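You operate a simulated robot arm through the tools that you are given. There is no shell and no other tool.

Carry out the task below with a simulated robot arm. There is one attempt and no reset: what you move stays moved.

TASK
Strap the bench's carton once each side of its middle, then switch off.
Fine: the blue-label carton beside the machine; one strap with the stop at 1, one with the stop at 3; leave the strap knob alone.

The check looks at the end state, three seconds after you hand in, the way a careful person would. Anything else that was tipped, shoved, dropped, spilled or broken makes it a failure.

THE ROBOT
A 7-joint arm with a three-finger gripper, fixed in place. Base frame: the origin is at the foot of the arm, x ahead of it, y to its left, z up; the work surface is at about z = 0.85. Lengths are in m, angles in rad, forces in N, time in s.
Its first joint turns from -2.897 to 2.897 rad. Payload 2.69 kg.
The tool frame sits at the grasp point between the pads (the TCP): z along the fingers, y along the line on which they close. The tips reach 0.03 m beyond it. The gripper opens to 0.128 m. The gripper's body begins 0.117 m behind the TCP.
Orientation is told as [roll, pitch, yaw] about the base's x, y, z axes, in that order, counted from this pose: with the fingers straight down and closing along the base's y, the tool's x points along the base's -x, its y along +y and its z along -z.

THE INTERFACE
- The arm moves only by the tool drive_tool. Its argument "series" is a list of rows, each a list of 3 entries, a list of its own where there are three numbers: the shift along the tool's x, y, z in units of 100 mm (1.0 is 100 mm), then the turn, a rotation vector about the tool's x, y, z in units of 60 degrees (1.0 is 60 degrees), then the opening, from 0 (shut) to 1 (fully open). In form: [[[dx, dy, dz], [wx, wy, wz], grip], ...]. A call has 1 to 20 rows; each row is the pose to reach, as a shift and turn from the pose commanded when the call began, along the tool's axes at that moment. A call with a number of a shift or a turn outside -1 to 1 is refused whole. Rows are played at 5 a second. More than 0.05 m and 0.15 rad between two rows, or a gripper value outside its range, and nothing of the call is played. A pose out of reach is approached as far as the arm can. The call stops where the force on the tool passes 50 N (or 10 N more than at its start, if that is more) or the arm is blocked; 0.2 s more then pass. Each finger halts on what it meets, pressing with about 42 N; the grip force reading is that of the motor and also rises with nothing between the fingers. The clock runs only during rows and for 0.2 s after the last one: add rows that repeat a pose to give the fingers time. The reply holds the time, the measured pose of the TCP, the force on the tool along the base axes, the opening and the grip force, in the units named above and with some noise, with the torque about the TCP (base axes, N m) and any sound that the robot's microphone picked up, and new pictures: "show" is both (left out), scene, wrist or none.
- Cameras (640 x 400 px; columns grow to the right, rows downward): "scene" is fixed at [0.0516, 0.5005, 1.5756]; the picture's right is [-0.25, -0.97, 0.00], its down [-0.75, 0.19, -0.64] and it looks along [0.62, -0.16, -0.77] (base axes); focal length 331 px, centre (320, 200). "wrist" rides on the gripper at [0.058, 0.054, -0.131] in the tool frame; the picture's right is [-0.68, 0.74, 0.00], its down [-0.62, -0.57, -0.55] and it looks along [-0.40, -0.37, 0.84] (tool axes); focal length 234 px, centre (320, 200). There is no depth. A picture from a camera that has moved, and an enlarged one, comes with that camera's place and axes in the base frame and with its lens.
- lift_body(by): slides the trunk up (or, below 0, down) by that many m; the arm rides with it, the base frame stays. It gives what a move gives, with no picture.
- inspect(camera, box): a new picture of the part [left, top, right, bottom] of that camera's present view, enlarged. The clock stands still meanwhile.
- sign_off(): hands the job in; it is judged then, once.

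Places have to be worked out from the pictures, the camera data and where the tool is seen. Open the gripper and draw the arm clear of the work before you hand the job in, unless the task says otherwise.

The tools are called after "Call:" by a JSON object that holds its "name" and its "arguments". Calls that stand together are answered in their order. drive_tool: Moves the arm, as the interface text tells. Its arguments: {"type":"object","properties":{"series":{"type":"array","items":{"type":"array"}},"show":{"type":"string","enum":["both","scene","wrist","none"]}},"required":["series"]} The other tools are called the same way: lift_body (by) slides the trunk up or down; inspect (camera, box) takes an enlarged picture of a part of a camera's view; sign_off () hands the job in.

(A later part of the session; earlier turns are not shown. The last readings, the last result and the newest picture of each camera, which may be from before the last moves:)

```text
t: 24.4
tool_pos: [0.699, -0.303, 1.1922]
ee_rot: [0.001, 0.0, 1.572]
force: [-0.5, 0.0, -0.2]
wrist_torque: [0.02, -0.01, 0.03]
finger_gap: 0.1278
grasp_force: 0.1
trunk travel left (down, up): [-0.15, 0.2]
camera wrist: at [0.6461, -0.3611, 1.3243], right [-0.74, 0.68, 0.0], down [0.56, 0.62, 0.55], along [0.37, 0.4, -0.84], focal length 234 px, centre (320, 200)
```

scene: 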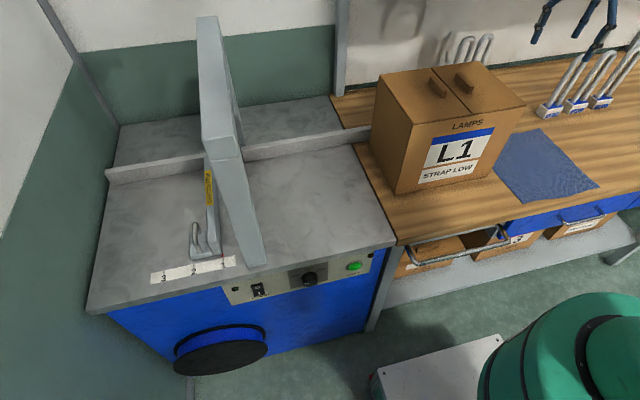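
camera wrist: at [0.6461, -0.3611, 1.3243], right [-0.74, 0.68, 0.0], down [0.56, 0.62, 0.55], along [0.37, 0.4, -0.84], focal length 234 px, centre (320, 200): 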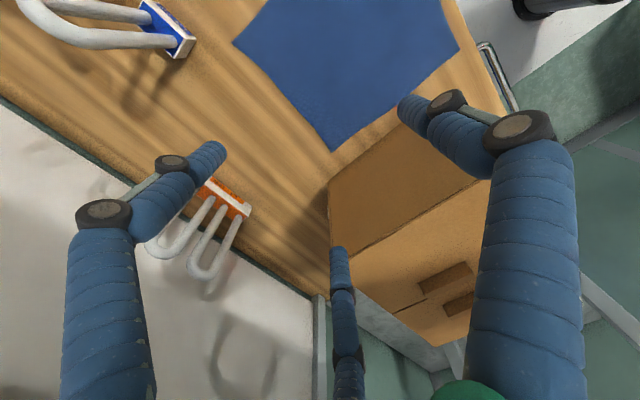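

The right face of the carton is near y≈−0.165 and nothing else is within reach of the fingers. I lower the tool to z≈0.99 beside the carton at x≈0.718.

Call:
{"name": "drive_tool", "arguments": {"series": [[[0, -0.1, 0.35], [0, 0, 0], 1], [[0, -0.19, 0.7], [0, 0, 0], 1], [[0, -0.19, 1.0], [0, 0, 0], 1]], "show": "none"}}

Call:
{"name": "drive_tool", "arguments": {"series": [[[0, 0, 0.35], [0, 0, 0], 1], [[0, 0, 0.7], [0, 0, 0], 1], [[0, 0, 1.0], [0, 0, 0], 1], [[-0.2, 0, 1.0], [0, 0, 0], 1], [[-0.4, 0, 1.0], [0, 0, 0], 1]], "show": "wrist"}}

```text
t: 25.2
tool_pos: [0.7184, -0.3025, 1.0946]
ee_rot: [0.0, 0.0, 1.571]
force: [-0.2, -0.7, 0.3]
wrist_torque: [0.02, 0.01, 0.02]
finger_gap: 0.128
grasp_force: 0.2
trunk travel left (down, up): [-0.15, 0.2]
```

```text
t: 26.4
tool_pos: [0.7181, -0.2618, 0.9939]
ee_rot: [0.0, -0.001, 1.573]
force: [0.3, 0.3, 1.0]
wrist_torque: [-0.01, 0.0, 0.01]
finger_gap: 0.1282
grasp_force: 0.1
trunk travel left (down, up): [-0.15, 0.2]
camera wrist: at [0.6648, -0.3202, 1.1258], right [-0.74, 0.68, 0.0], down [0.56, 0.62, 0.55], along [0.37, 0.4, -0.84], focal length 234 px, centre (320, 200)
```

wrist: 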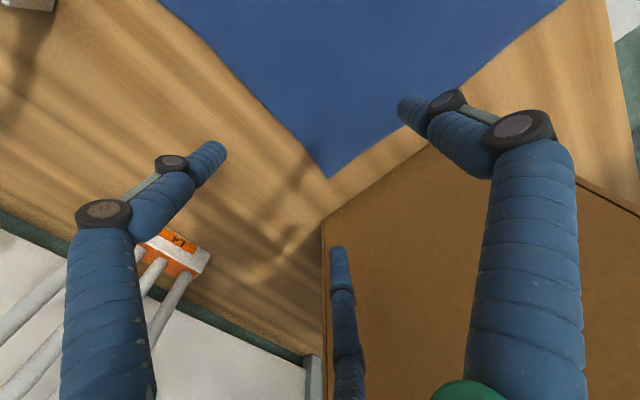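

Now a test that also tells which finger shape is real: I creep +y toward the carton by 50 mm. With the three-finger shape contact would come near y≈−0.245; with two fingers near −0.18.

Call:
{"name": "drive_tool", "arguments": {"series": [[[-0.1, 0, 0], [0, 0, 0], 1], [[-0.2, 0, 0], [0, 0, 0], 1], [[-0.3, 0, 0], [0, 0, 0], 1], [[-0.4, 0, 0], [0, 0, 0], 1]], "show": "both"}}

```text
t: 27.4
tool_pos: [0.7188, -0.2222, 0.9936]
ee_rot: [0.001, -0.002, 1.573]
force: [0.8, -1.2, 0.3]
wrist_torque: [0.09, -0.01, -0.03]
finger_gap: 0.1276
grasp_force: 0.1
trunk travel left (down, up): [-0.15, 0.2]
camera wrist: at [0.6643, -0.2801, 1.1259], right [-0.74, 0.68, 0.0], down [0.57, 0.62, 0.55], along [0.37, 0.4, -0.84], focal length 234 px, centre (320, 200)
```

scene: 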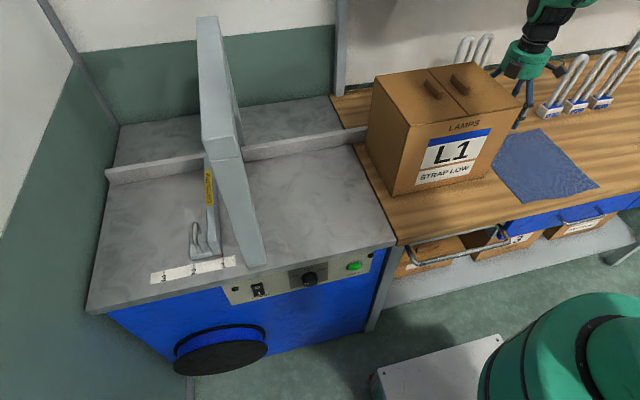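
wrist: 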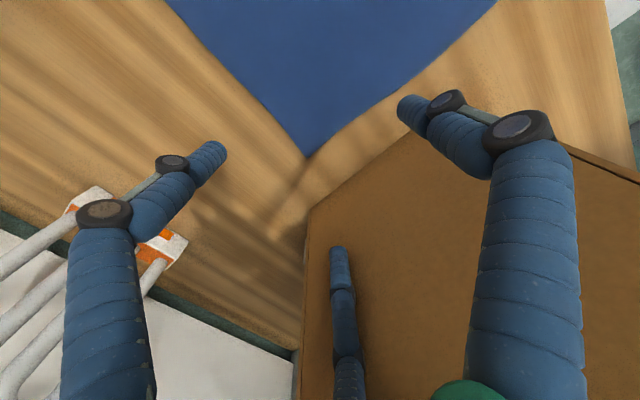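

The carton already moved, so the three-finger shape is real, and the contact was off-centre. I back off, turn the tool to yaw 60° so that two fingers face the carton symmetrically, and look at the carton.

Call:
{"name": "drive_tool", "arguments": {"series": [[[0.2, 0, 0], [0, 0, 0], 1], [[0.5, 0, 0], [0, 0, 0.12], 1], [[0.5, 0, 0], [0, 0, 0.25], 1], [[0.5, 0, 0], [0, 0, 0.38], 1], [[0.5, 0, 0], [0, 0, 0.5], 1]], "show": "both"}}

Call:
{"name": "inspect", "arguments": {"camera": "scene", "box": [350, 50, 550, 200]}}

```text
t: 28.6
tool_pos: [0.7181, -0.2717, 0.9933]
ee_rot: [0.0, 0.001, 1.048]
force: [0.2, 0.5, 0.0]
wrist_torque: [-0.01, -0.01, -0.02]
finger_gap: 0.1279
grasp_force: 0.0
trunk travel left (down, up): [-0.15, 0.2]
camera wrist: at [0.6427, -0.2953, 1.1256], right [-0.3, 0.95, 0.0], down [0.8, 0.25, 0.55], along [0.52, 0.16, -0.84], focal length 234 px, centre (320, 200)
```

scene: 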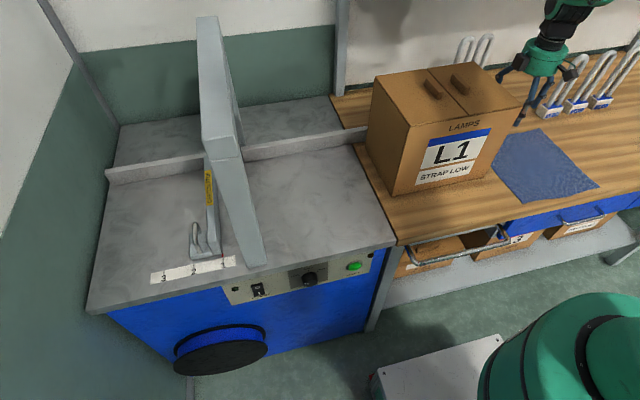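
wrist: 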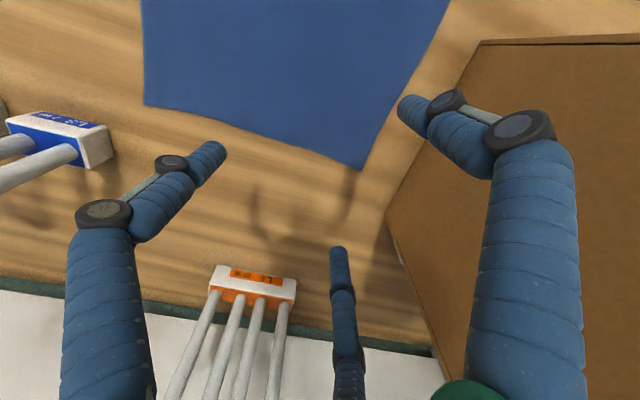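

```text
2.67 times, centred on (450, 125) of scene
camera zoom: at [0.0516, 0.5005, 1.5756], right [-0.25, -0.97, 0.0], down [-0.75, 0.19, -0.64], along [0.62, -0.16, -0.77], focal length 884 px, centre (-27, 400)
```

zoom: 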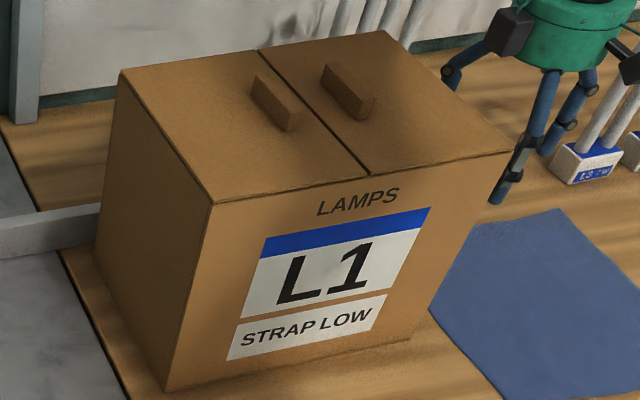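

The carton is now square: x≈0.60–0.83, y≈−0.155…0.148, about 0.303 m long. I push +y slowly with the two-finger front (contact expected near tool y≈−0.20).

Call:
{"name": "drive_tool", "arguments": {"series": [[[-0.106, 0.061, 0], [0, 0, 0], 1], [[-0.212, 0.122, 0], [0, 0, 0], 1], [[-0.318, 0.184, 0], [0, 0, 0], 1], [[-0.424, 0.245, 0], [0, 0, 0], 1], [[-0.53, 0.306, 0], [0, 0, 0], 1], [[-0.636, 0.367, 0], [0, 0, 0], 1], [[-0.742, 0.428, 0], [0, 0, 0], 1], [[-0.848, 0.49, 0], [0, 0, 0], 1], [[-0.953, 0.55, 0], [0, 0, 0], 1]], "show": "both"}}

```text
t: 30.6
tool_pos: [0.7179, -0.1602, 0.9947]
ee_rot: [0.0, -0.001, 1.047]
force: [-0.5, -0.4, -0.3]
wrist_torque: [0.01, -0.04, -0.01]
finger_gap: 0.1276
grasp_force: 0.1
trunk travel left (down, up): [-0.15, 0.2]
camera wrist: at [0.6426, -0.1846, 1.1267], right [-0.3, 0.95, 0.0], down [0.8, 0.25, 0.55], along [0.52, 0.16, -0.84], focal length 234 px, centre (320, 200)
```

scene: 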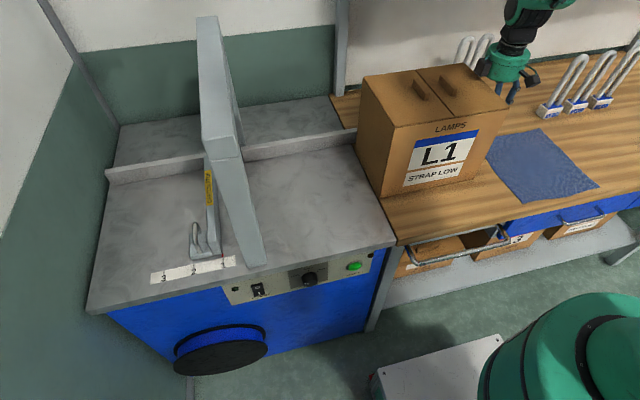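
wrist: 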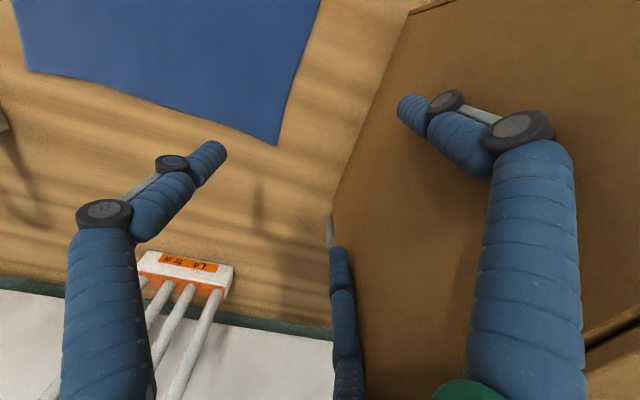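

Carton slides well with little force, staying square. I continue pushing across the seam onto the machine table.

Call:
{"name": "drive_tool", "arguments": {"series": [[[-0.106, 0.061, 0], [0, 0, 0], 1], [[-0.212, 0.122, 0], [0, 0, 0], 1], [[-0.318, 0.184, 0], [0, 0, 0], 1], [[-0.424, 0.245, 0], [0, 0, 0], 1], [[-0.53, 0.306, 0], [0, 0, 0], 1], [[-0.636, 0.367, 0], [0, 0, 0], 1], [[-0.742, 0.428, 0], [0, 0, 0], 1], [[-0.848, 0.49, 0], [0, 0, 0], 1], [[-0.953, 0.55, 0], [0, 0, 0], 1]], "show": "both"}}

Call:
{"name": "inspect", "arguments": {"camera": "scene", "box": [320, 50, 520, 220]}}

```text
t: 32.6
tool_pos: [0.719, -0.052, 0.9947]
ee_rot: [0.0, -0.001, 1.047]
force: [0.0, -0.9, 0.0]
wrist_torque: [0.01, 0.01, 0.01]
finger_gap: 0.128
grasp_force: 0.0
trunk travel left (down, up): [-0.15, 0.2]
camera wrist: at [0.6438, -0.0752, 1.1265], right [-0.3, 0.95, 0.0], down [0.8, 0.25, 0.55], along [0.52, 0.16, -0.84], focal length 234 px, centre (320, 200)
```

scene: 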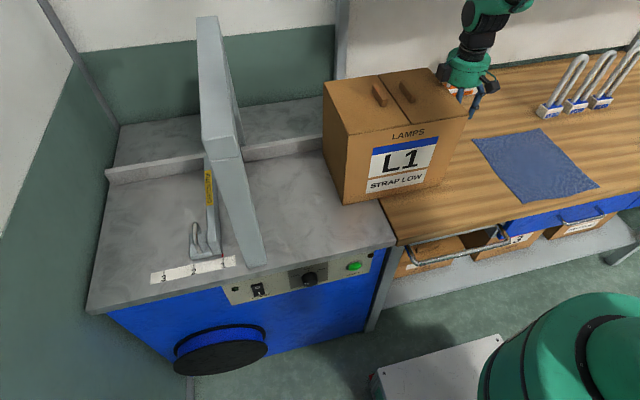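
wrist: 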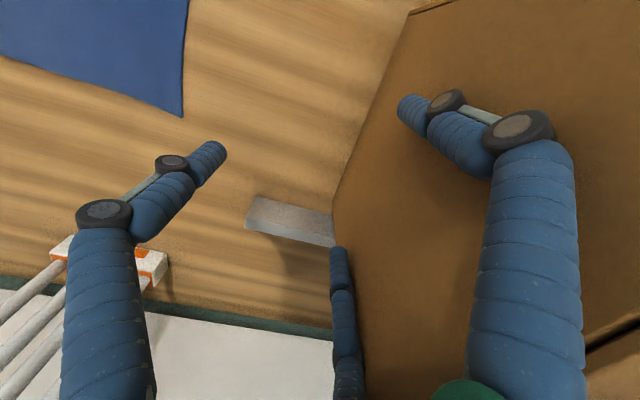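

```text
2.35 times, centred on (420, 135) of scene
camera zoom: at [0.0516, 0.5005, 1.5756], right [-0.25, -0.97, 0.0], down [-0.75, 0.19, -0.64], along [0.62, -0.16, -0.77], focal length 780 px, centre (85, 353)
```

zoom: 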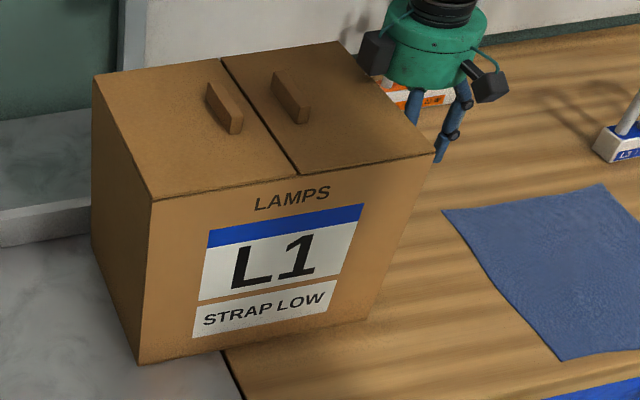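

The carton crossed the seam squarely; its left end leads the tool by about 0.342 m, so the stop at y≈0.631 means tool y≈0.289. I push on.

Call:
{"name": "drive_tool", "arguments": {"series": [[[-0.106, 0.061, 0], [0, 0, 0], 1], [[-0.212, 0.122, 0], [0, 0, 0], 1], [[-0.318, 0.184, 0], [0, 0, 0], 1], [[-0.424, 0.245, 0], [0, 0, 0], 1], [[-0.53, 0.306, 0], [0, 0, 0], 1], [[-0.636, 0.367, 0], [0, 0, 0], 1], [[-0.742, 0.428, 0], [0, 0, 0], 1], [[-0.848, 0.49, 0], [0, 0, 0], 1], [[-0.953, 0.55, 0], [0, 0, 0], 1]], "show": "none"}}

Call:
{"name": "drive_tool", "arguments": {"series": [[[-0.106, 0.061, 0], [0, 0, 0], 1], [[-0.212, 0.122, 0], [0, 0, 0], 1], [[-0.318, 0.184, 0], [0, 0, 0], 1], [[-0.424, 0.245, 0], [0, 0, 0], 1], [[-0.53, 0.306, 0], [0, 0, 0], 1], [[-0.636, 0.367, 0], [0, 0, 0], 1], [[-0.742, 0.428, 0], [0, 0, 0], 1]], "show": "both"}}

Call:
{"name": "inspect", "arguments": {"camera": "scene", "box": [190, 30, 430, 230]}}

```text
t: 34.6
tool_pos: [0.7175, 0.0592, 0.9946]
ee_rot: [-0.001, 0.0, 1.047]
force: [1.2, 0.1, 0.0]
wrist_torque: [-0.01, -0.01, 0.0]
finger_gap: 0.1281
grasp_force: 0.1
trunk travel left (down, up): [-0.15, 0.2]
```

```text
t: 36.2
tool_pos: [0.7168, 0.1445, 0.9948]
ee_rot: [0.0, 0.0, 1.046]
force: [-0.2, 0.2, -0.9]
wrist_torque: [-0.01, 0.02, 0.03]
finger_gap: 0.128
grasp_force: 0.1
trunk travel left (down, up): [-0.15, 0.2]
camera wrist: at [0.6419, 0.1203, 1.1265], right [-0.3, 0.95, 0.0], down [0.8, 0.25, 0.55], along [0.52, 0.16, -0.84], focal length 234 px, centre (320, 200)
```

scene: 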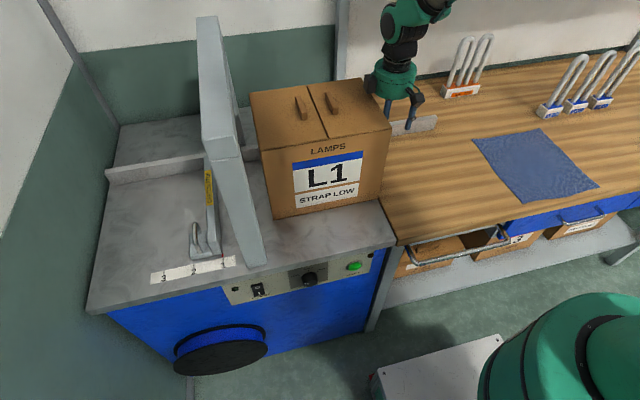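
wrist: 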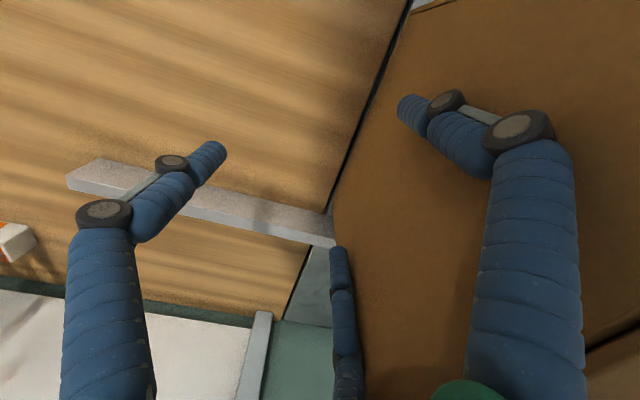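

```text
2.00 times, centred on (310, 130) of scene
camera zoom: at [0.0516, 0.5005, 1.5756], right [-0.25, -0.97, 0.0], down [-0.75, 0.19, -0.64], along [0.62, -0.16, -0.77], focal length 663 px, centre (340, 340)
```

zoom: 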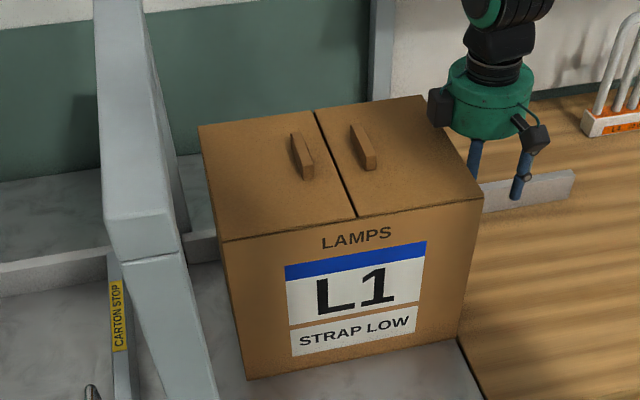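

The carton is still square with its left end at y≈0.488 (offset 0.343). I push another 0.11 m, then check the clearance under the arch.

Call:
{"name": "drive_tool", "arguments": {"series": [[[-0.106, 0.061, 0], [0, 0, 0], 1], [[-0.212, 0.122, 0], [0, 0, 0], 1], [[-0.318, 0.184, 0], [0, 0, 0], 1], [[-0.424, 0.245, 0], [0, 0, 0], 1], [[-0.53, 0.306, 0], [0, 0, 0], 1], [[-0.636, 0.367, 0], [0, 0, 0], 1], [[-0.742, 0.428, 0], [0, 0, 0], 1], [[-0.848, 0.49, 0], [0, 0, 0], 1], [[-0.953, 0.55, 0], [0, 0, 0], 1]], "show": "scene"}}

Call:
{"name": "inspect", "arguments": {"camera": "scene", "box": [170, 30, 410, 230]}}

Call:
{"name": "inspect", "arguments": {"camera": "scene", "box": [140, 200, 280, 300]}}

```text
t: 38.2
tool_pos: [0.7178, 0.2541, 0.9939]
ee_rot: [0.0, 0.002, 1.05]
force: [0.2, 0.6, -0.5]
wrist_torque: [0.0, 0.02, -0.06]
finger_gap: 0.1278
grasp_force: 0.0
trunk travel left (down, up): [-0.15, 0.2]
```

scene: 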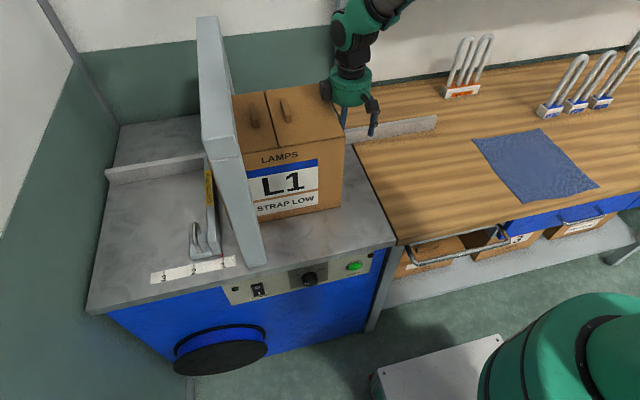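

```text
2.00 times, centred on (290, 130) of scene
camera zoom: at [0.0516, 0.5005, 1.5756], right [-0.25, -0.97, 0.0], down [-0.75, 0.19, -0.64], along [0.62, -0.16, -0.77], focal length 663 px, centre (380, 340)
```

zoom: 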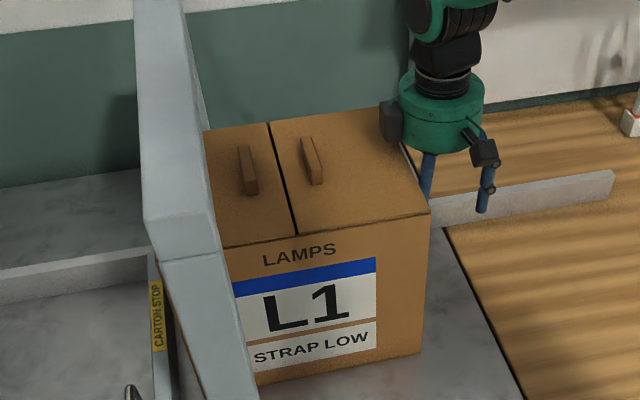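

```text
4.00 times, centred on (210, 250) of scene
camera zoom: at [0.0516, 0.5005, 1.5756], right [-0.25, -0.97, 0.0], down [-0.75, 0.19, -0.64], along [0.62, -0.16, -0.77], focal length 1326 px, centre (760, 0)
```

zoom: 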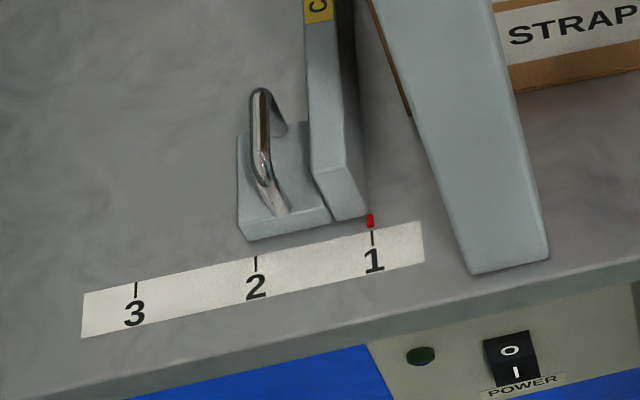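

The pointer is still on 1 and the carton's left end is now at about 0.597. I advance 30 mm slowly and look for contact with the stop.

Call:
{"name": "drive_tool", "arguments": {"series": [[[-0.07, 0.04, 0], [0, 0, 0], 1], [[-0.14, 0.08, 0], [0, 0, 0], 1], [[-0.21, 0.12, 0], [0, 0, 0], 1], [[-0.26, 0.15, 0], [0, 0, 0], 1], [[-0.26, 0.15, 0], [0, 0, 0], 1]], "show": "none"}}

Call:
{"name": "inspect", "arguments": {"camera": "scene", "box": [170, 190, 270, 280]}}

```text
t: 39.4
tool_pos: [0.7182, 0.2855, 0.9936]
ee_rot: [0.001, 0.0, 1.047]
force: [-0.8, -5.3, 0.7]
wrist_torque: [0.4, -0.06, -0.03]
finger_gap: 0.1278
grasp_force: 0.0
trunk travel left (down, up): [-0.15, 0.2]
```

```text
4.44 times, centred on (220, 235) of scene
camera zoom: at [0.0516, 0.5005, 1.5756], right [-0.25, -0.97, 0.0], down [-0.75, 0.19, -0.64], along [0.62, -0.16, -0.77], focal length 1473 px, centre (764, 44)
```

zoom: 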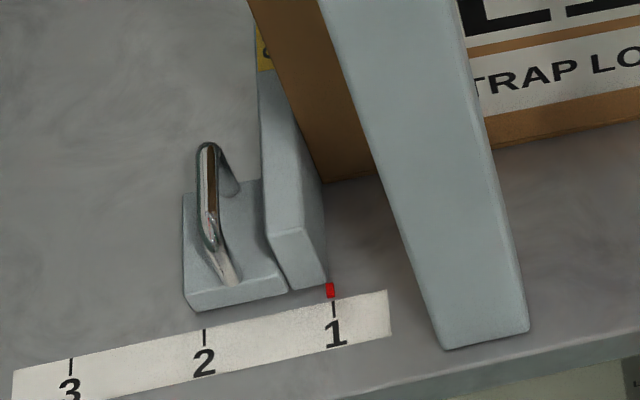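

Force shows −5.3 N with the pointer still on 1, so the carton rests against the stop (tool y=0.2855, a reference for stage 2). Now I back off, rise, and come round to the front for the START button.

Call:
{"name": "drive_tool", "arguments": {"series": [[[0.25, -0.145, 0], [0, 0, 0], 1], [[0.5, -0.29, 0], [0, 0, 0], 1], [[0.736, -0.425, -0.2], [0, 0, 0], 0.6], [[0.736, -0.425, -0.5], [0, 0, 0], 0.2]], "show": "scene"}}

Call:
{"name": "drive_tool", "arguments": {"series": [[[0.19, 0.33, 0], [0, 0, 0], 0], [[0.38, 0.66, 0], [0, 0, 0], 0], [[0.57, 0.99, 0], [0, 0, 0], 0]], "show": "none"}}

Call:
{"name": "drive_tool", "arguments": {"series": [[[0.19, 0.33, 0], [0, 0, 0], 0], [[0.38, 0.66, 0], [0, 0, 0], 0], [[0.57, 0.99, 0], [0, 0, 0], 0]], "show": "none"}}

Call:
{"name": "drive_tool", "arguments": {"series": [[[0.1, 0.17, 0], [0, 0, 0.13], 0], [[0.2, 0.35, 0], [0, 0, 0.26], 0], [[0.3, 0.52, 0], [0, 0, 0.39], 0], [[0.4, 0.69, 0], [0, 0, 0.52], 0], [[0.5, 0.866, 0], [0, 0, 0.65], 0], [[0.5, 0.866, 0], [0, 0, 0.78], 0], [[0.5, 0.866, 0], [0, 0, 0.9], 0], [[0.5, 0.866, 0], [0, 0, 1.0], 0]], "show": "both"}}

```text
t: 40.4
tool_pos: [0.7189, 0.1981, 1.0438]
ee_rot: [0.001, 0.0, 1.049]
force: [-0.1, 0.2, 1.0]
wrist_torque: [0.03, 0.01, 0.0]
finger_gap: 0.0254
grasp_force: 0.1
trunk travel left (down, up): [-0.15, 0.2]
```

scene: 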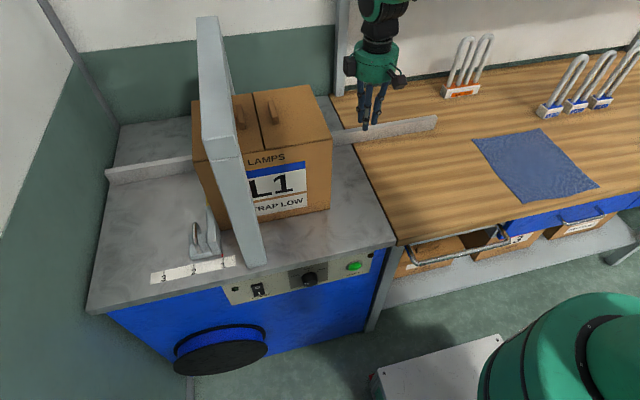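

```text
t: 41.2
tool_pos: [0.6036, 0.2, 1.045]
ee_rot: [-0.001, -0.001, 1.047]
force: [0.0, -0.1, 0.5]
wrist_torque: [0.01, 0.01, 0.04]
finger_gap: 0.0021
grasp_force: 31.0
trunk travel left (down, up): [-0.15, 0.2]
```

```text
t: 42.0
tool_pos: [0.4892, 0.1975, 1.0428]
ee_rot: [0.0, 0.001, 1.047]
force: [0.9, 0.7, -0.3]
wrist_torque: [0.0, -0.01, -0.03]
finger_gap: 0.0021
grasp_force: 32.0
trunk travel left (down, up): [-0.15, 0.2]
```

```text
t: 43.8
tool_pos: [0.3893, 0.1991, 1.0446]
ee_rot: [0.0, -0.001, 0.0]
force: [0.3, -0.2, 0.2]
wrist_torque: [0.02, 0.02, 0.01]
finger_gap: 0.0018
grasp_force: 32.0
trunk travel left (down, up): [-0.15, 0.2]
camera wrist: at [0.3312, 0.253, 1.1763], right [0.68, 0.74, 0.0], down [0.61, -0.57, 0.55], along [0.4, -0.37, -0.84], focal length 234 px, centre (320, 200)
```

scene: 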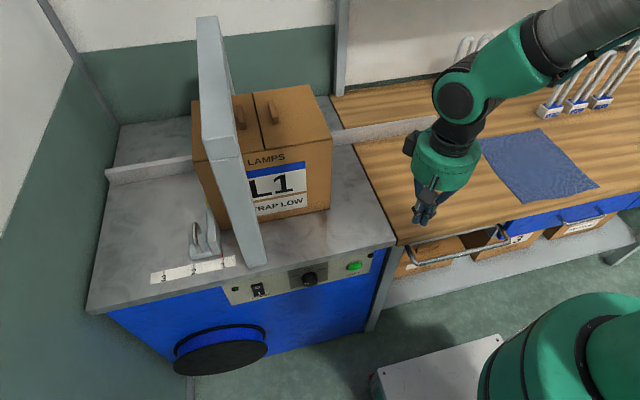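
wrist: 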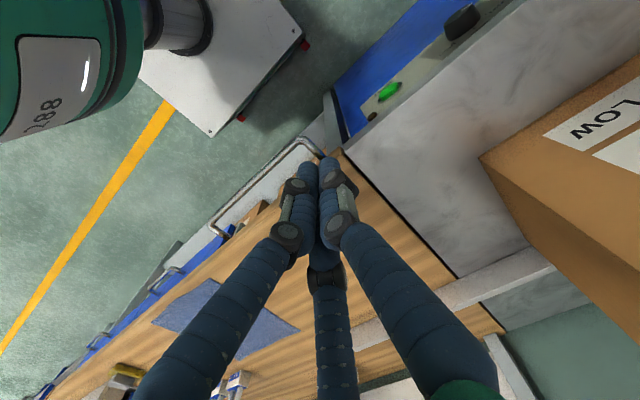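

Next I turn the tool forward to 60° from vertical while moving to y≈0.30, so the fingertips will face the panel.

Call:
{"name": "drive_tool", "arguments": {"series": [[[0.05, 0.12, 0], [0, -0.125, 0], 0], [[0.1, 0.25, 0], [0, -0.25, 0], 0], [[0.15, 0.37, 0], [0, -0.375, 0], 0], [[0.2, 0.5, 0], [0, -0.5, 0], 0], [[0.25, 0.62, 0], [0, -0.625, 0], 0], [[0.3, 0.75, 0], [0, -0.75, 0], 0], [[0.35, 0.87, 0], [0, -0.875, 0], 0], [[0.4, 1.0, 0], [0, -1.0, 0], 0]], "show": "both"}}

```text
t: 45.6
tool_pos: [0.3492, 0.2997, 1.0436]
ee_rot: [0.003, -1.051, -0.002]
force: [-0.4, 0.2, 0.3]
wrist_torque: [0.04, -0.01, 0.02]
finger_gap: 0.0023
grasp_force: 31.2
trunk travel left (down, up): [-0.15, 0.2]
camera wrist: at [0.2074, 0.3529, 1.0592], right [0.34, 0.74, 0.59], down [-0.17, -0.57, 0.81], along [0.93, -0.37, -0.07], focal length 234 px, centre (320, 200)
```

scene: 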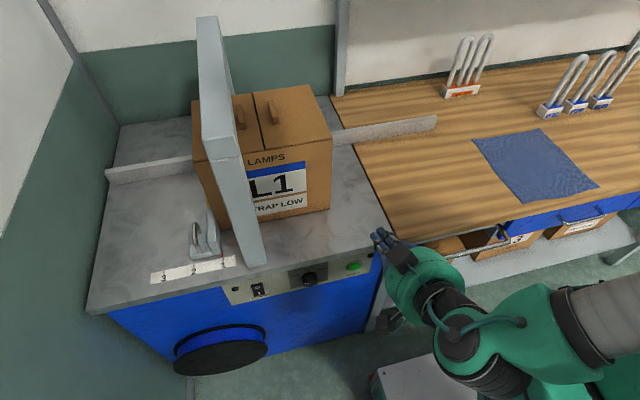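
wrist: 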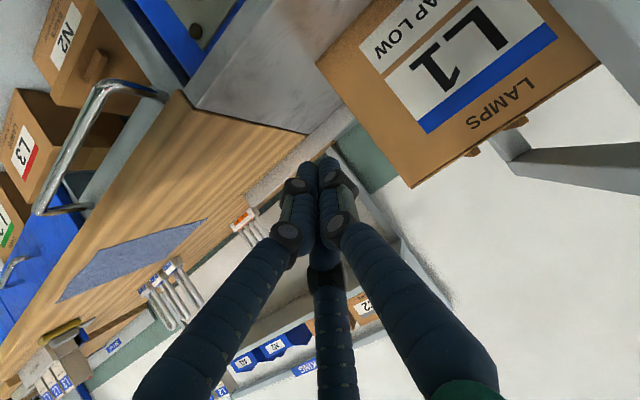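

Pose reached without trouble. I descend toward panel height while staying about 60 mm clear of the panel.

Call:
{"name": "drive_tool", "arguments": {"series": [[[0.24, 0, 0.14], [0, 0, 0], 0], [[0.48, 0, 0.28], [0, 0, 0], 0], [[0.72, 0, 0.42], [0, 0, 0], 0], [[0.95, 0, 0.55], [0, 0, 0], 0]], "show": "none"}}

Call:
{"name": "drive_tool", "arguments": {"series": [[[0.24, 0, 0.14], [0, 0, 0], 0], [[0.48, 0, 0.28], [0, 0, 0], 0], [[0.72, 0, 0.42], [0, 0, 0], 0], [[0.95, 0, 0.55], [0, 0, 0], 0]], "show": "both"}}

```text
t: 46.6
tool_pos: [0.3493, 0.2991, 0.9325]
ee_rot: [0.003, -1.048, 0.001]
force: [1.0, -0.2, 0.6]
wrist_torque: [0.04, 0.02, 0.06]
finger_gap: 0.0019
grasp_force: 31.2
trunk travel left (down, up): [-0.15, 0.2]
```

```text
t: 47.6
tool_pos: [0.3509, 0.3002, 0.8264]
ee_rot: [-0.014, -1.043, 0.01]
force: [0.4, -0.9, 0.4]
wrist_torque: [0.0, 0.04, 0.04]
finger_gap: 0.0022
grasp_force: 31.2
out of reach, approached as far as the arm can: row 4
trunk travel left (down, up): [-0.15, 0.2]
camera wrist: at [0.2076, 0.3548, 0.8426], right [0.34, 0.74, 0.58], down [-0.17, -0.56, 0.81], along [0.93, -0.37, -0.07], focal length 234 px, centre (320, 200)
```

scene: 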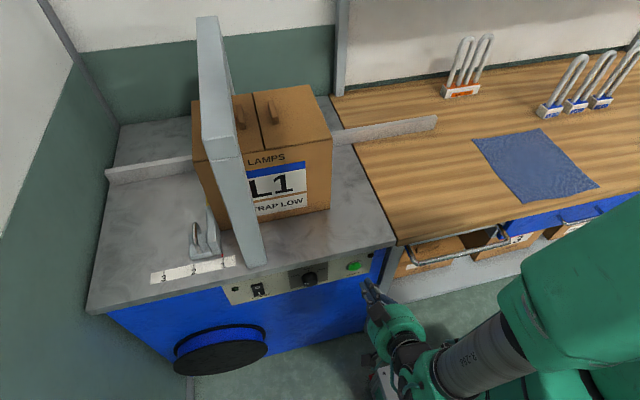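
wrist: 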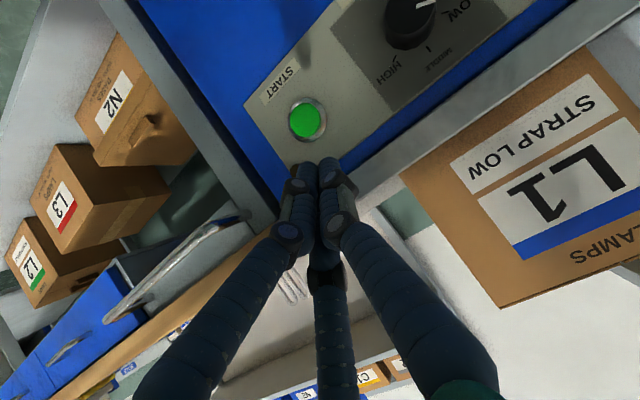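

The arm's lower limit is reached here. Combining both cameras' rays, the START button is at about x=0.463, y=0.295, z=0.742, so I lower the trunk by 80 mm; the tool is clear of the panel.

Call:
{"name": "lift_body", "arguments": {"by": -0.08}}

Call:
{"name": "inspect", "arguments": {"camera": "wrist", "box": [200, 0, 520, 200]}}

Call:
{"name": "inspect", "arguments": {"camera": "scene", "box": [220, 220, 440, 360]}}

```text
t: 48.8
tool_pos: [0.3503, 0.3002, 0.7478]
ee_rot: [-0.014, -1.043, 0.012]
force: [-1.1, 0.7, -0.1]
wrist_torque: [-0.01, 0.05, 0.01]
finger_gap: 0.0023
grasp_force: 31.0
trunk travel left (down, up): [-0.07, 0.28]
```

```text
2.00 times, centred on (360, 100) of wrist
camera zoom: at [0.2077, 0.3551, 0.763], right [0.34, 0.74, 0.58], down [-0.17, -0.56, 0.81], along [0.93, -0.37, -0.07], focal length 468 px, centre (240, 400)
```

zoom: 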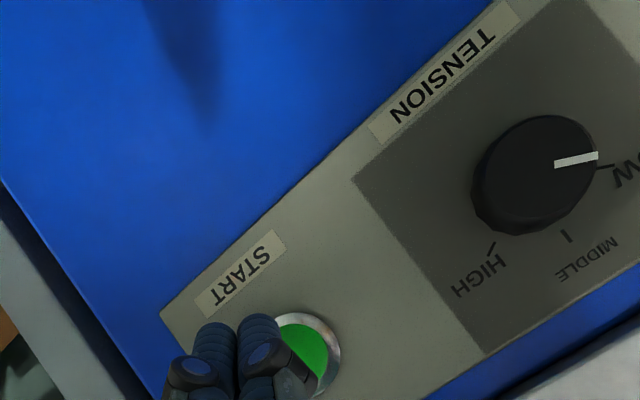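

```text
2.86 times, centred on (330, 290) of scene
camera zoom: at [0.0516, 0.5005, 1.5756], right [-0.25, -0.97, 0.0], down [-0.75, 0.19, -0.64], along [0.62, -0.16, -0.77], focal length 947 px, centre (291, -57)
```

zoom: 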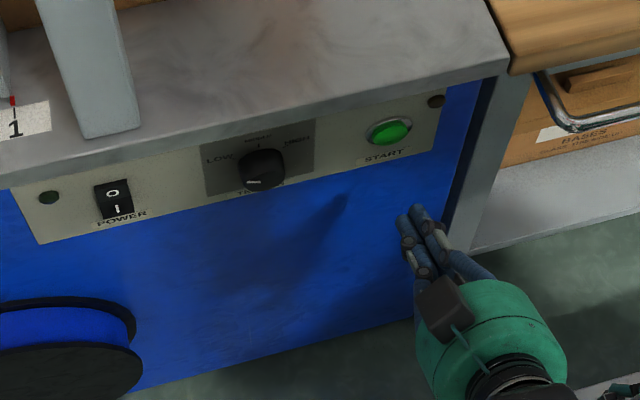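

The knob points at LOW, and the fingertips are lined up with the START button at z≈0.745. I advance +x slowly toward it.

Call:
{"name": "drive_tool", "arguments": {"series": [[[-0.125, -0.01, 0.217], [0, 0, 0], 0], [[-0.25, -0.02, 0.433], [0, 0, 0], 0], [[-0.325, -0.03, 0.563], [0, 0, 0], 0], [[-0.35, -0.03, 0.606], [0, 0, 0], 0]], "show": "both"}}

Call:
{"name": "inspect", "arguments": {"camera": "wrist", "box": [200, 80, 440, 230]}}

Call:
{"name": "inspect", "arguments": {"camera": "scene", "box": [300, 230, 400, 300]}}

```text
t: 49.8
tool_pos: [0.4207, 0.2986, 0.7477]
ee_rot: [-0.016, -1.043, 0.01]
force: [-0.1, -1.6, -0.5]
wrist_torque: [0.0, 0.02, 0.01]
finger_gap: 0.0019
grasp_force: 31.5
trunk travel left (down, up): [-0.07, 0.28]
camera wrist: at [0.2778, 0.3522, 0.7631], right [0.34, 0.74, 0.58], down [-0.16, -0.56, 0.81], along [0.93, -0.37, -0.07], focal length 234 px, centre (320, 200)
```

scene: 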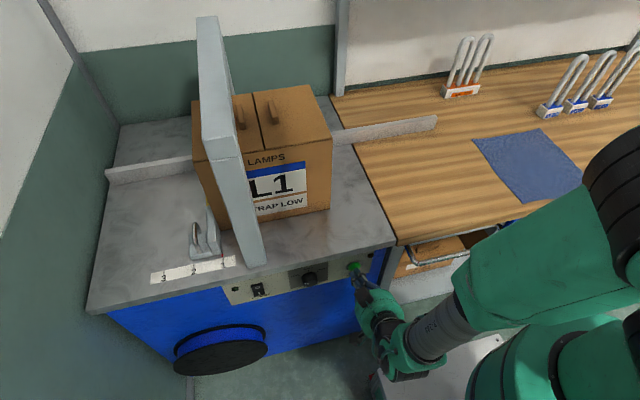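
wrist: 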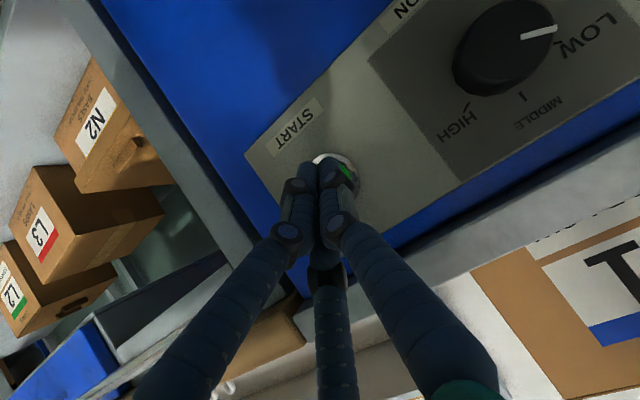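

```text
2.67 times, centred on (320, 155) of wrist
camera zoom: at [0.2778, 0.3522, 0.7631], right [0.34, 0.74, 0.58], down [-0.16, -0.56, 0.81], along [0.93, -0.37, -0.07], focal length 624 px, centre (320, 320)
```

zoom: 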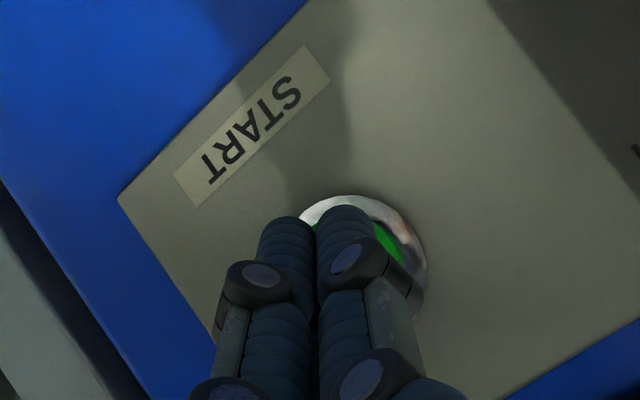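

```text
5.71 times, centred on (350, 265) of scene
camera zoom: at [0.0516, 0.5005, 1.5756], right [-0.25, -0.97, 0.0], down [-0.75, 0.19, -0.64], along [0.62, -0.16, -0.77], focal length 1894 px, centre (149, -171)
```

zoom: 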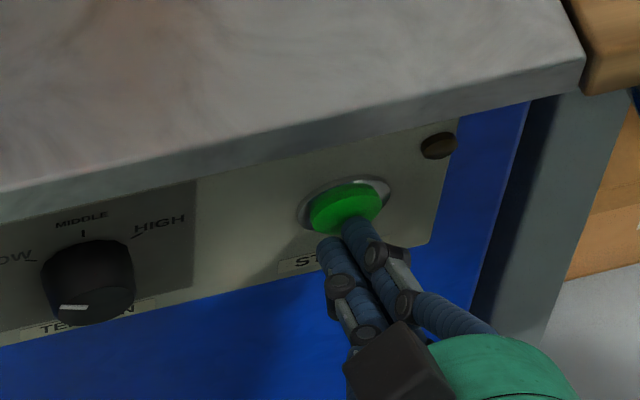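

The fingertips are right in front of the button. I press in 4 mm steps up to 20 mm and then release within the same call.

Call:
{"name": "drive_tool", "arguments": {"series": [[[-0.02, 0, 0.035], [0, 0, 0], 0], [[-0.04, 0, 0.07], [0, 0, 0], 0], [[-0.06, 0, 0.104], [0, 0, 0], 0], [[-0.06, 0, 0.104], [0, 0, 0], 0]], "show": "scene"}}

Call:
{"name": "inspect", "arguments": {"camera": "scene", "box": [220, 220, 420, 320]}}

```text
t: 50.8
tool_pos: [0.4315, 0.2985, 0.7463]
ee_rot: [-0.015, -1.043, 0.012]
force: [-28.1, 3.8, 6.3]
wrist_torque: [-0.05, -0.17, -0.06]
finger_gap: 0.0019
grasp_force: 31.0
trunk travel left (down, up): [-0.07, 0.28]
heard: click
```

scene: 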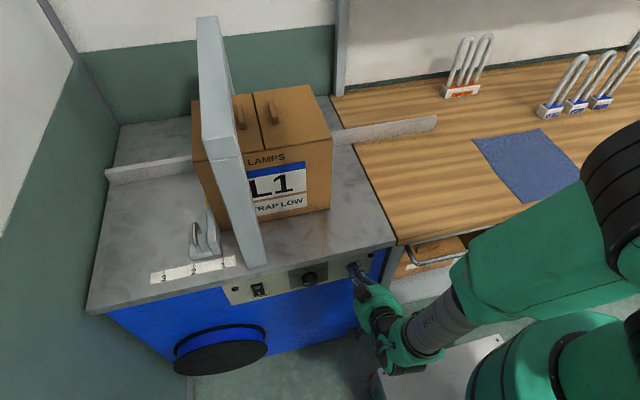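

```text
3.20 times, centred on (320, 270) of scene
camera zoom: at [0.0516, 0.5005, 1.5756], right [-0.25, -0.97, 0.0], down [-0.75, 0.19, -0.64], along [0.62, -0.16, -0.77], focal length 1061 px, centre (320, -24)
```

zoom: 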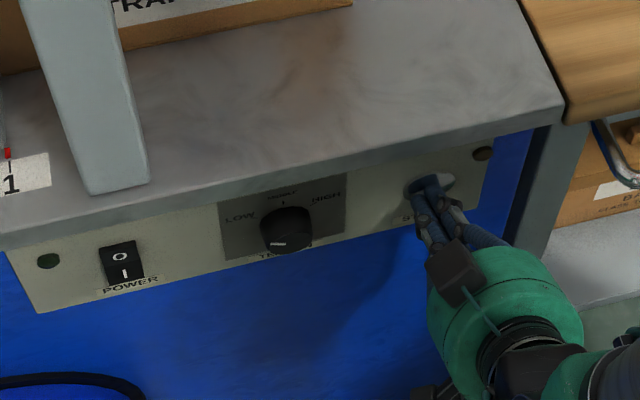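

A click and −28 N, but no machine sound and no lamp. I release, wait a moment, and watch.

Call:
{"name": "drive_tool", "arguments": {"series": [[[0.06, 0, -0.104], [0, 0, 0], 0], [[0.15, 0, -0.26], [0, 0, 0], 0], [[0.15, 0, -0.26], [0, 0, 0], 0], [[0.15, 0, -0.26], [0, 0, 0], 0], [[0.15, 0, -0.26], [0, 0, 0], 0]], "show": "both"}}

Call:
{"name": "inspect", "arguments": {"camera": "scene", "box": [180, 60, 380, 220]}}

Call:
{"name": "inspect", "arguments": {"camera": "scene", "box": [220, 220, 420, 320]}}

```text
t: 52.0
tool_pos: [0.4007, 0.2974, 0.7476]
ee_rot: [-0.014, -1.044, 0.01]
force: [-0.3, -0.1, 0.3]
wrist_torque: [0.03, 0.01, -0.01]
finger_gap: 0.0022
grasp_force: 31.5
trunk travel left (down, up): [-0.07, 0.28]
camera wrist: at [0.2591, 0.3519, 0.7623], right [0.34, 0.74, 0.58], down [-0.17, -0.56, 0.81], along [0.93, -0.37, -0.07], focal length 234 px, centre (320, 200)
```

scene: 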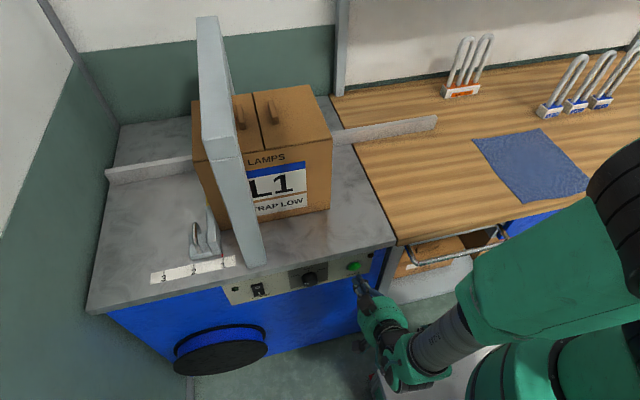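
wrist: 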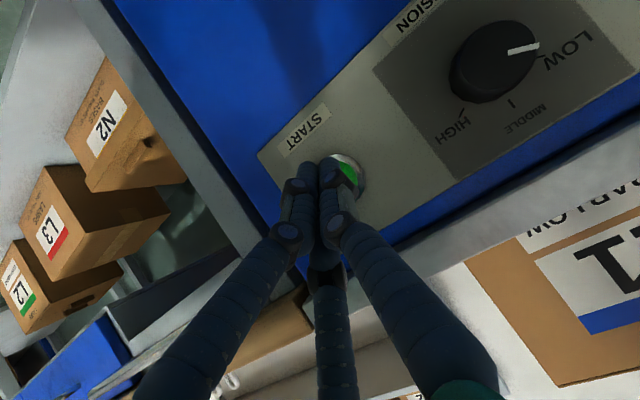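

```text
2.50 times, centred on (280, 140) of scene
camera zoom: at [0.0516, 0.5005, 1.5756], right [-0.25, -0.97, 0.0], down [-0.75, 0.19, -0.64], along [0.62, -0.16, -0.77], focal length 829 px, centre (420, 350)
```

zoom: 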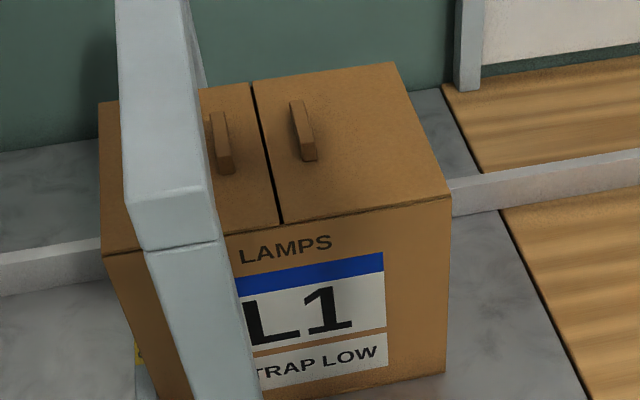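

```text
3.20 times, centred on (320, 270) of scene
camera zoom: at [0.0516, 0.5005, 1.5756], right [-0.25, -0.97, 0.0], down [-0.75, 0.19, -0.64], along [0.62, -0.16, -0.77], focal length 1061 px, centre (320, -24)
```

zoom: 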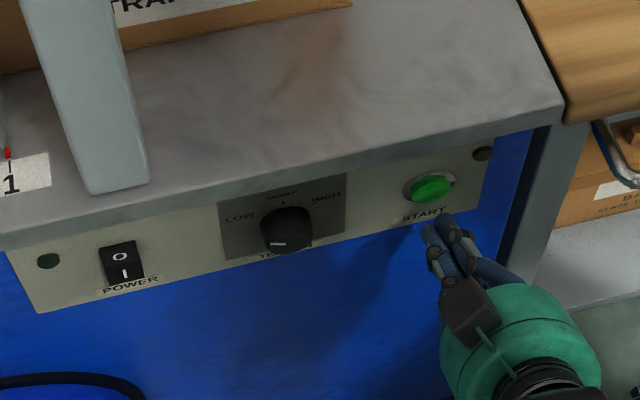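

No visible effect, and the lamps are dark, so the power may be off. I back off a bit and move left for a close look at the power rocker, staying clear of the knob.

Call:
{"name": "drive_tool", "arguments": {"series": [[[0.13, 0, -0.22], [0, 0, 0], 0], [[0.25, 0.1, -0.433], [0, 0, 0], 0], [[0.25, 0.45, -0.433], [0, 0, 0], 0], [[0.25, 0.8, -0.433], [0, 0, 0], 0], [[0.25, 1.0, -0.433], [0, 0, 0], 0]], "show": "none"}}

Call:
{"name": "drive_tool", "arguments": {"series": [[[0, 0.35, 0], [0, 0, 0], 0], [[0, 0.7, 0], [0, 0, 0], 0], [[0, 1.0, 0], [0, 0, 0], 0]], "show": "both"}}

Call:
{"name": "inspect", "arguments": {"camera": "wrist", "box": [340, 80, 500, 200]}}

```text
t: 53.2
tool_pos: [0.3521, 0.3966, 0.7459]
ee_rot: [-0.014, -1.044, 0.012]
force: [0.2, -0.8, -0.4]
wrist_torque: [0.01, 0.02, 0.01]
finger_gap: 0.002
grasp_force: 31.6
trunk travel left (down, up): [-0.07, 0.28]
```

```text
t: 54.0
tool_pos: [0.3529, 0.4979, 0.7454]
ee_rot: [-0.015, -1.043, 0.009]
force: [-0.1, 0.4, 0.0]
wrist_torque: [0.03, 0.0, 0.06]
finger_gap: 0.0019
grasp_force: 31.3
trunk travel left (down, up): [-0.07, 0.28]
camera wrist: at [0.2103, 0.5518, 0.7607], right [0.34, 0.74, 0.58], down [-0.17, -0.56, 0.81], along [0.93, -0.37, -0.07], focal length 234 px, centre (320, 200)
```

scene: 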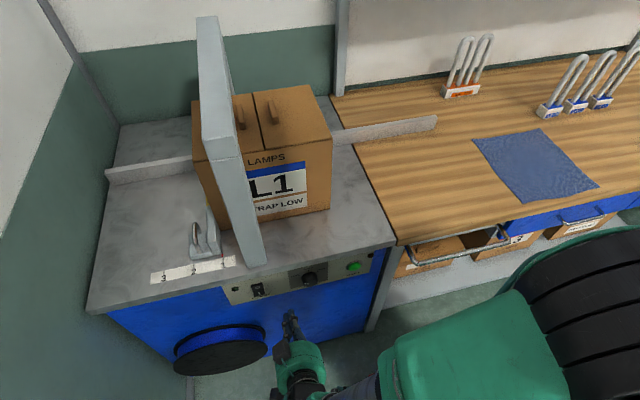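
wrist: 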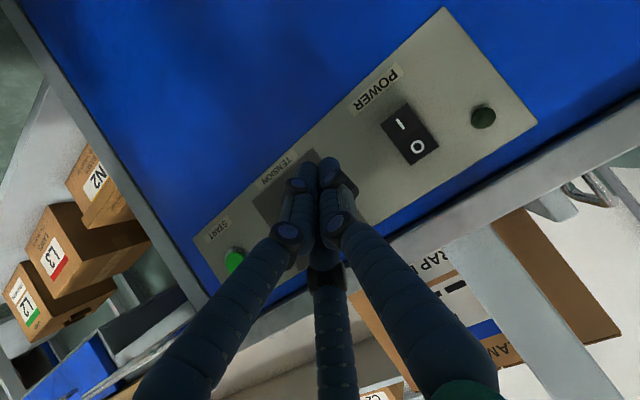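

```text
3.33 times, centred on (420, 140) of wrist
camera zoom: at [0.2103, 0.5518, 0.7607], right [0.34, 0.74, 0.58], down [-0.17, -0.56, 0.81], along [0.93, -0.37, -0.07], focal length 781 px, centre (-13, 400)
```

zoom: 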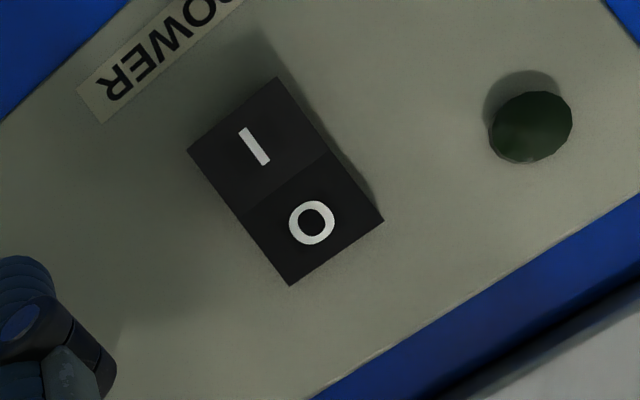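

I'll enlarge the rocker further to tell which half is pressed in.

Call:
{"name": "inspect", "arguments": {"camera": "wrist", "box": [370, 90, 450, 175]}}

Call:
{"name": "inspect", "arguments": {"camera": "scene", "box": [240, 275, 280, 300]}}

Call:
{"name": "inspect", "arguments": {"camera": "wrist", "box": [330, 190, 640, 380]}}

```text
4.71 times, centred on (410, 132) of wrist
camera zoom: at [0.2103, 0.5518, 0.7607], right [0.34, 0.74, 0.58], down [-0.17, -0.56, 0.81], along [0.93, -0.37, -0.07], focal length 1102 px, centre (-104, 518)
```

zoom: 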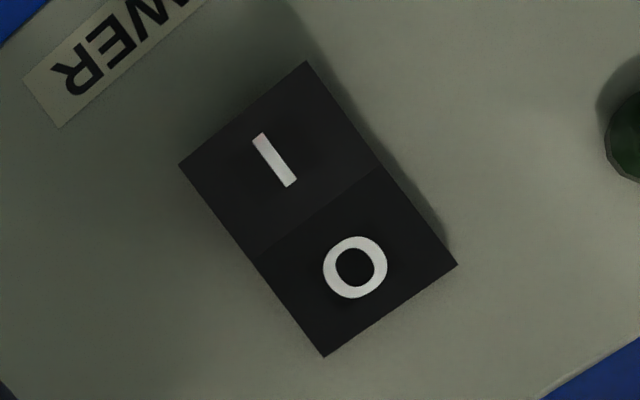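

```text
16.00 times, centred on (260, 288) of scene
camera zoom: at [0.0516, 0.5005, 1.5756], right [-0.25, -0.97, 0.0], down [-0.75, 0.19, -0.64], along [0.62, -0.16, -0.77], focal length 5303 px, centre (1280, -1200)
```

zoom: 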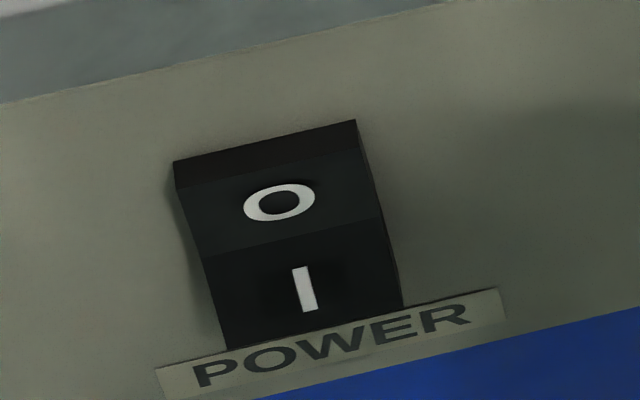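

```text
2.06 times, centred on (485, 285) of wrist
camera zoom: at [0.2103, 0.5518, 0.7607], right [0.34, 0.74, 0.58], down [-0.17, -0.56, 0.81], along [0.93, -0.37, -0.07], focal length 483 px, centre (-21, 24)
```

zoom: 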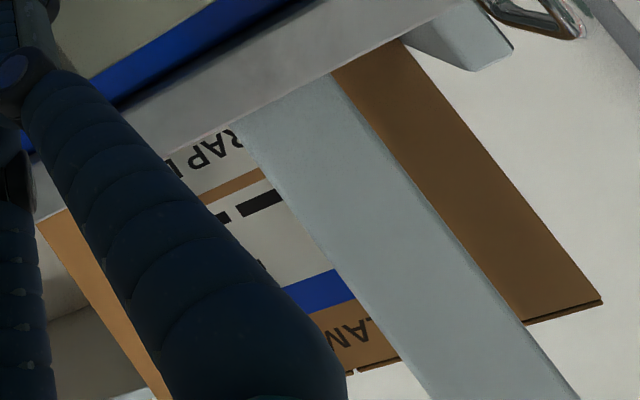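

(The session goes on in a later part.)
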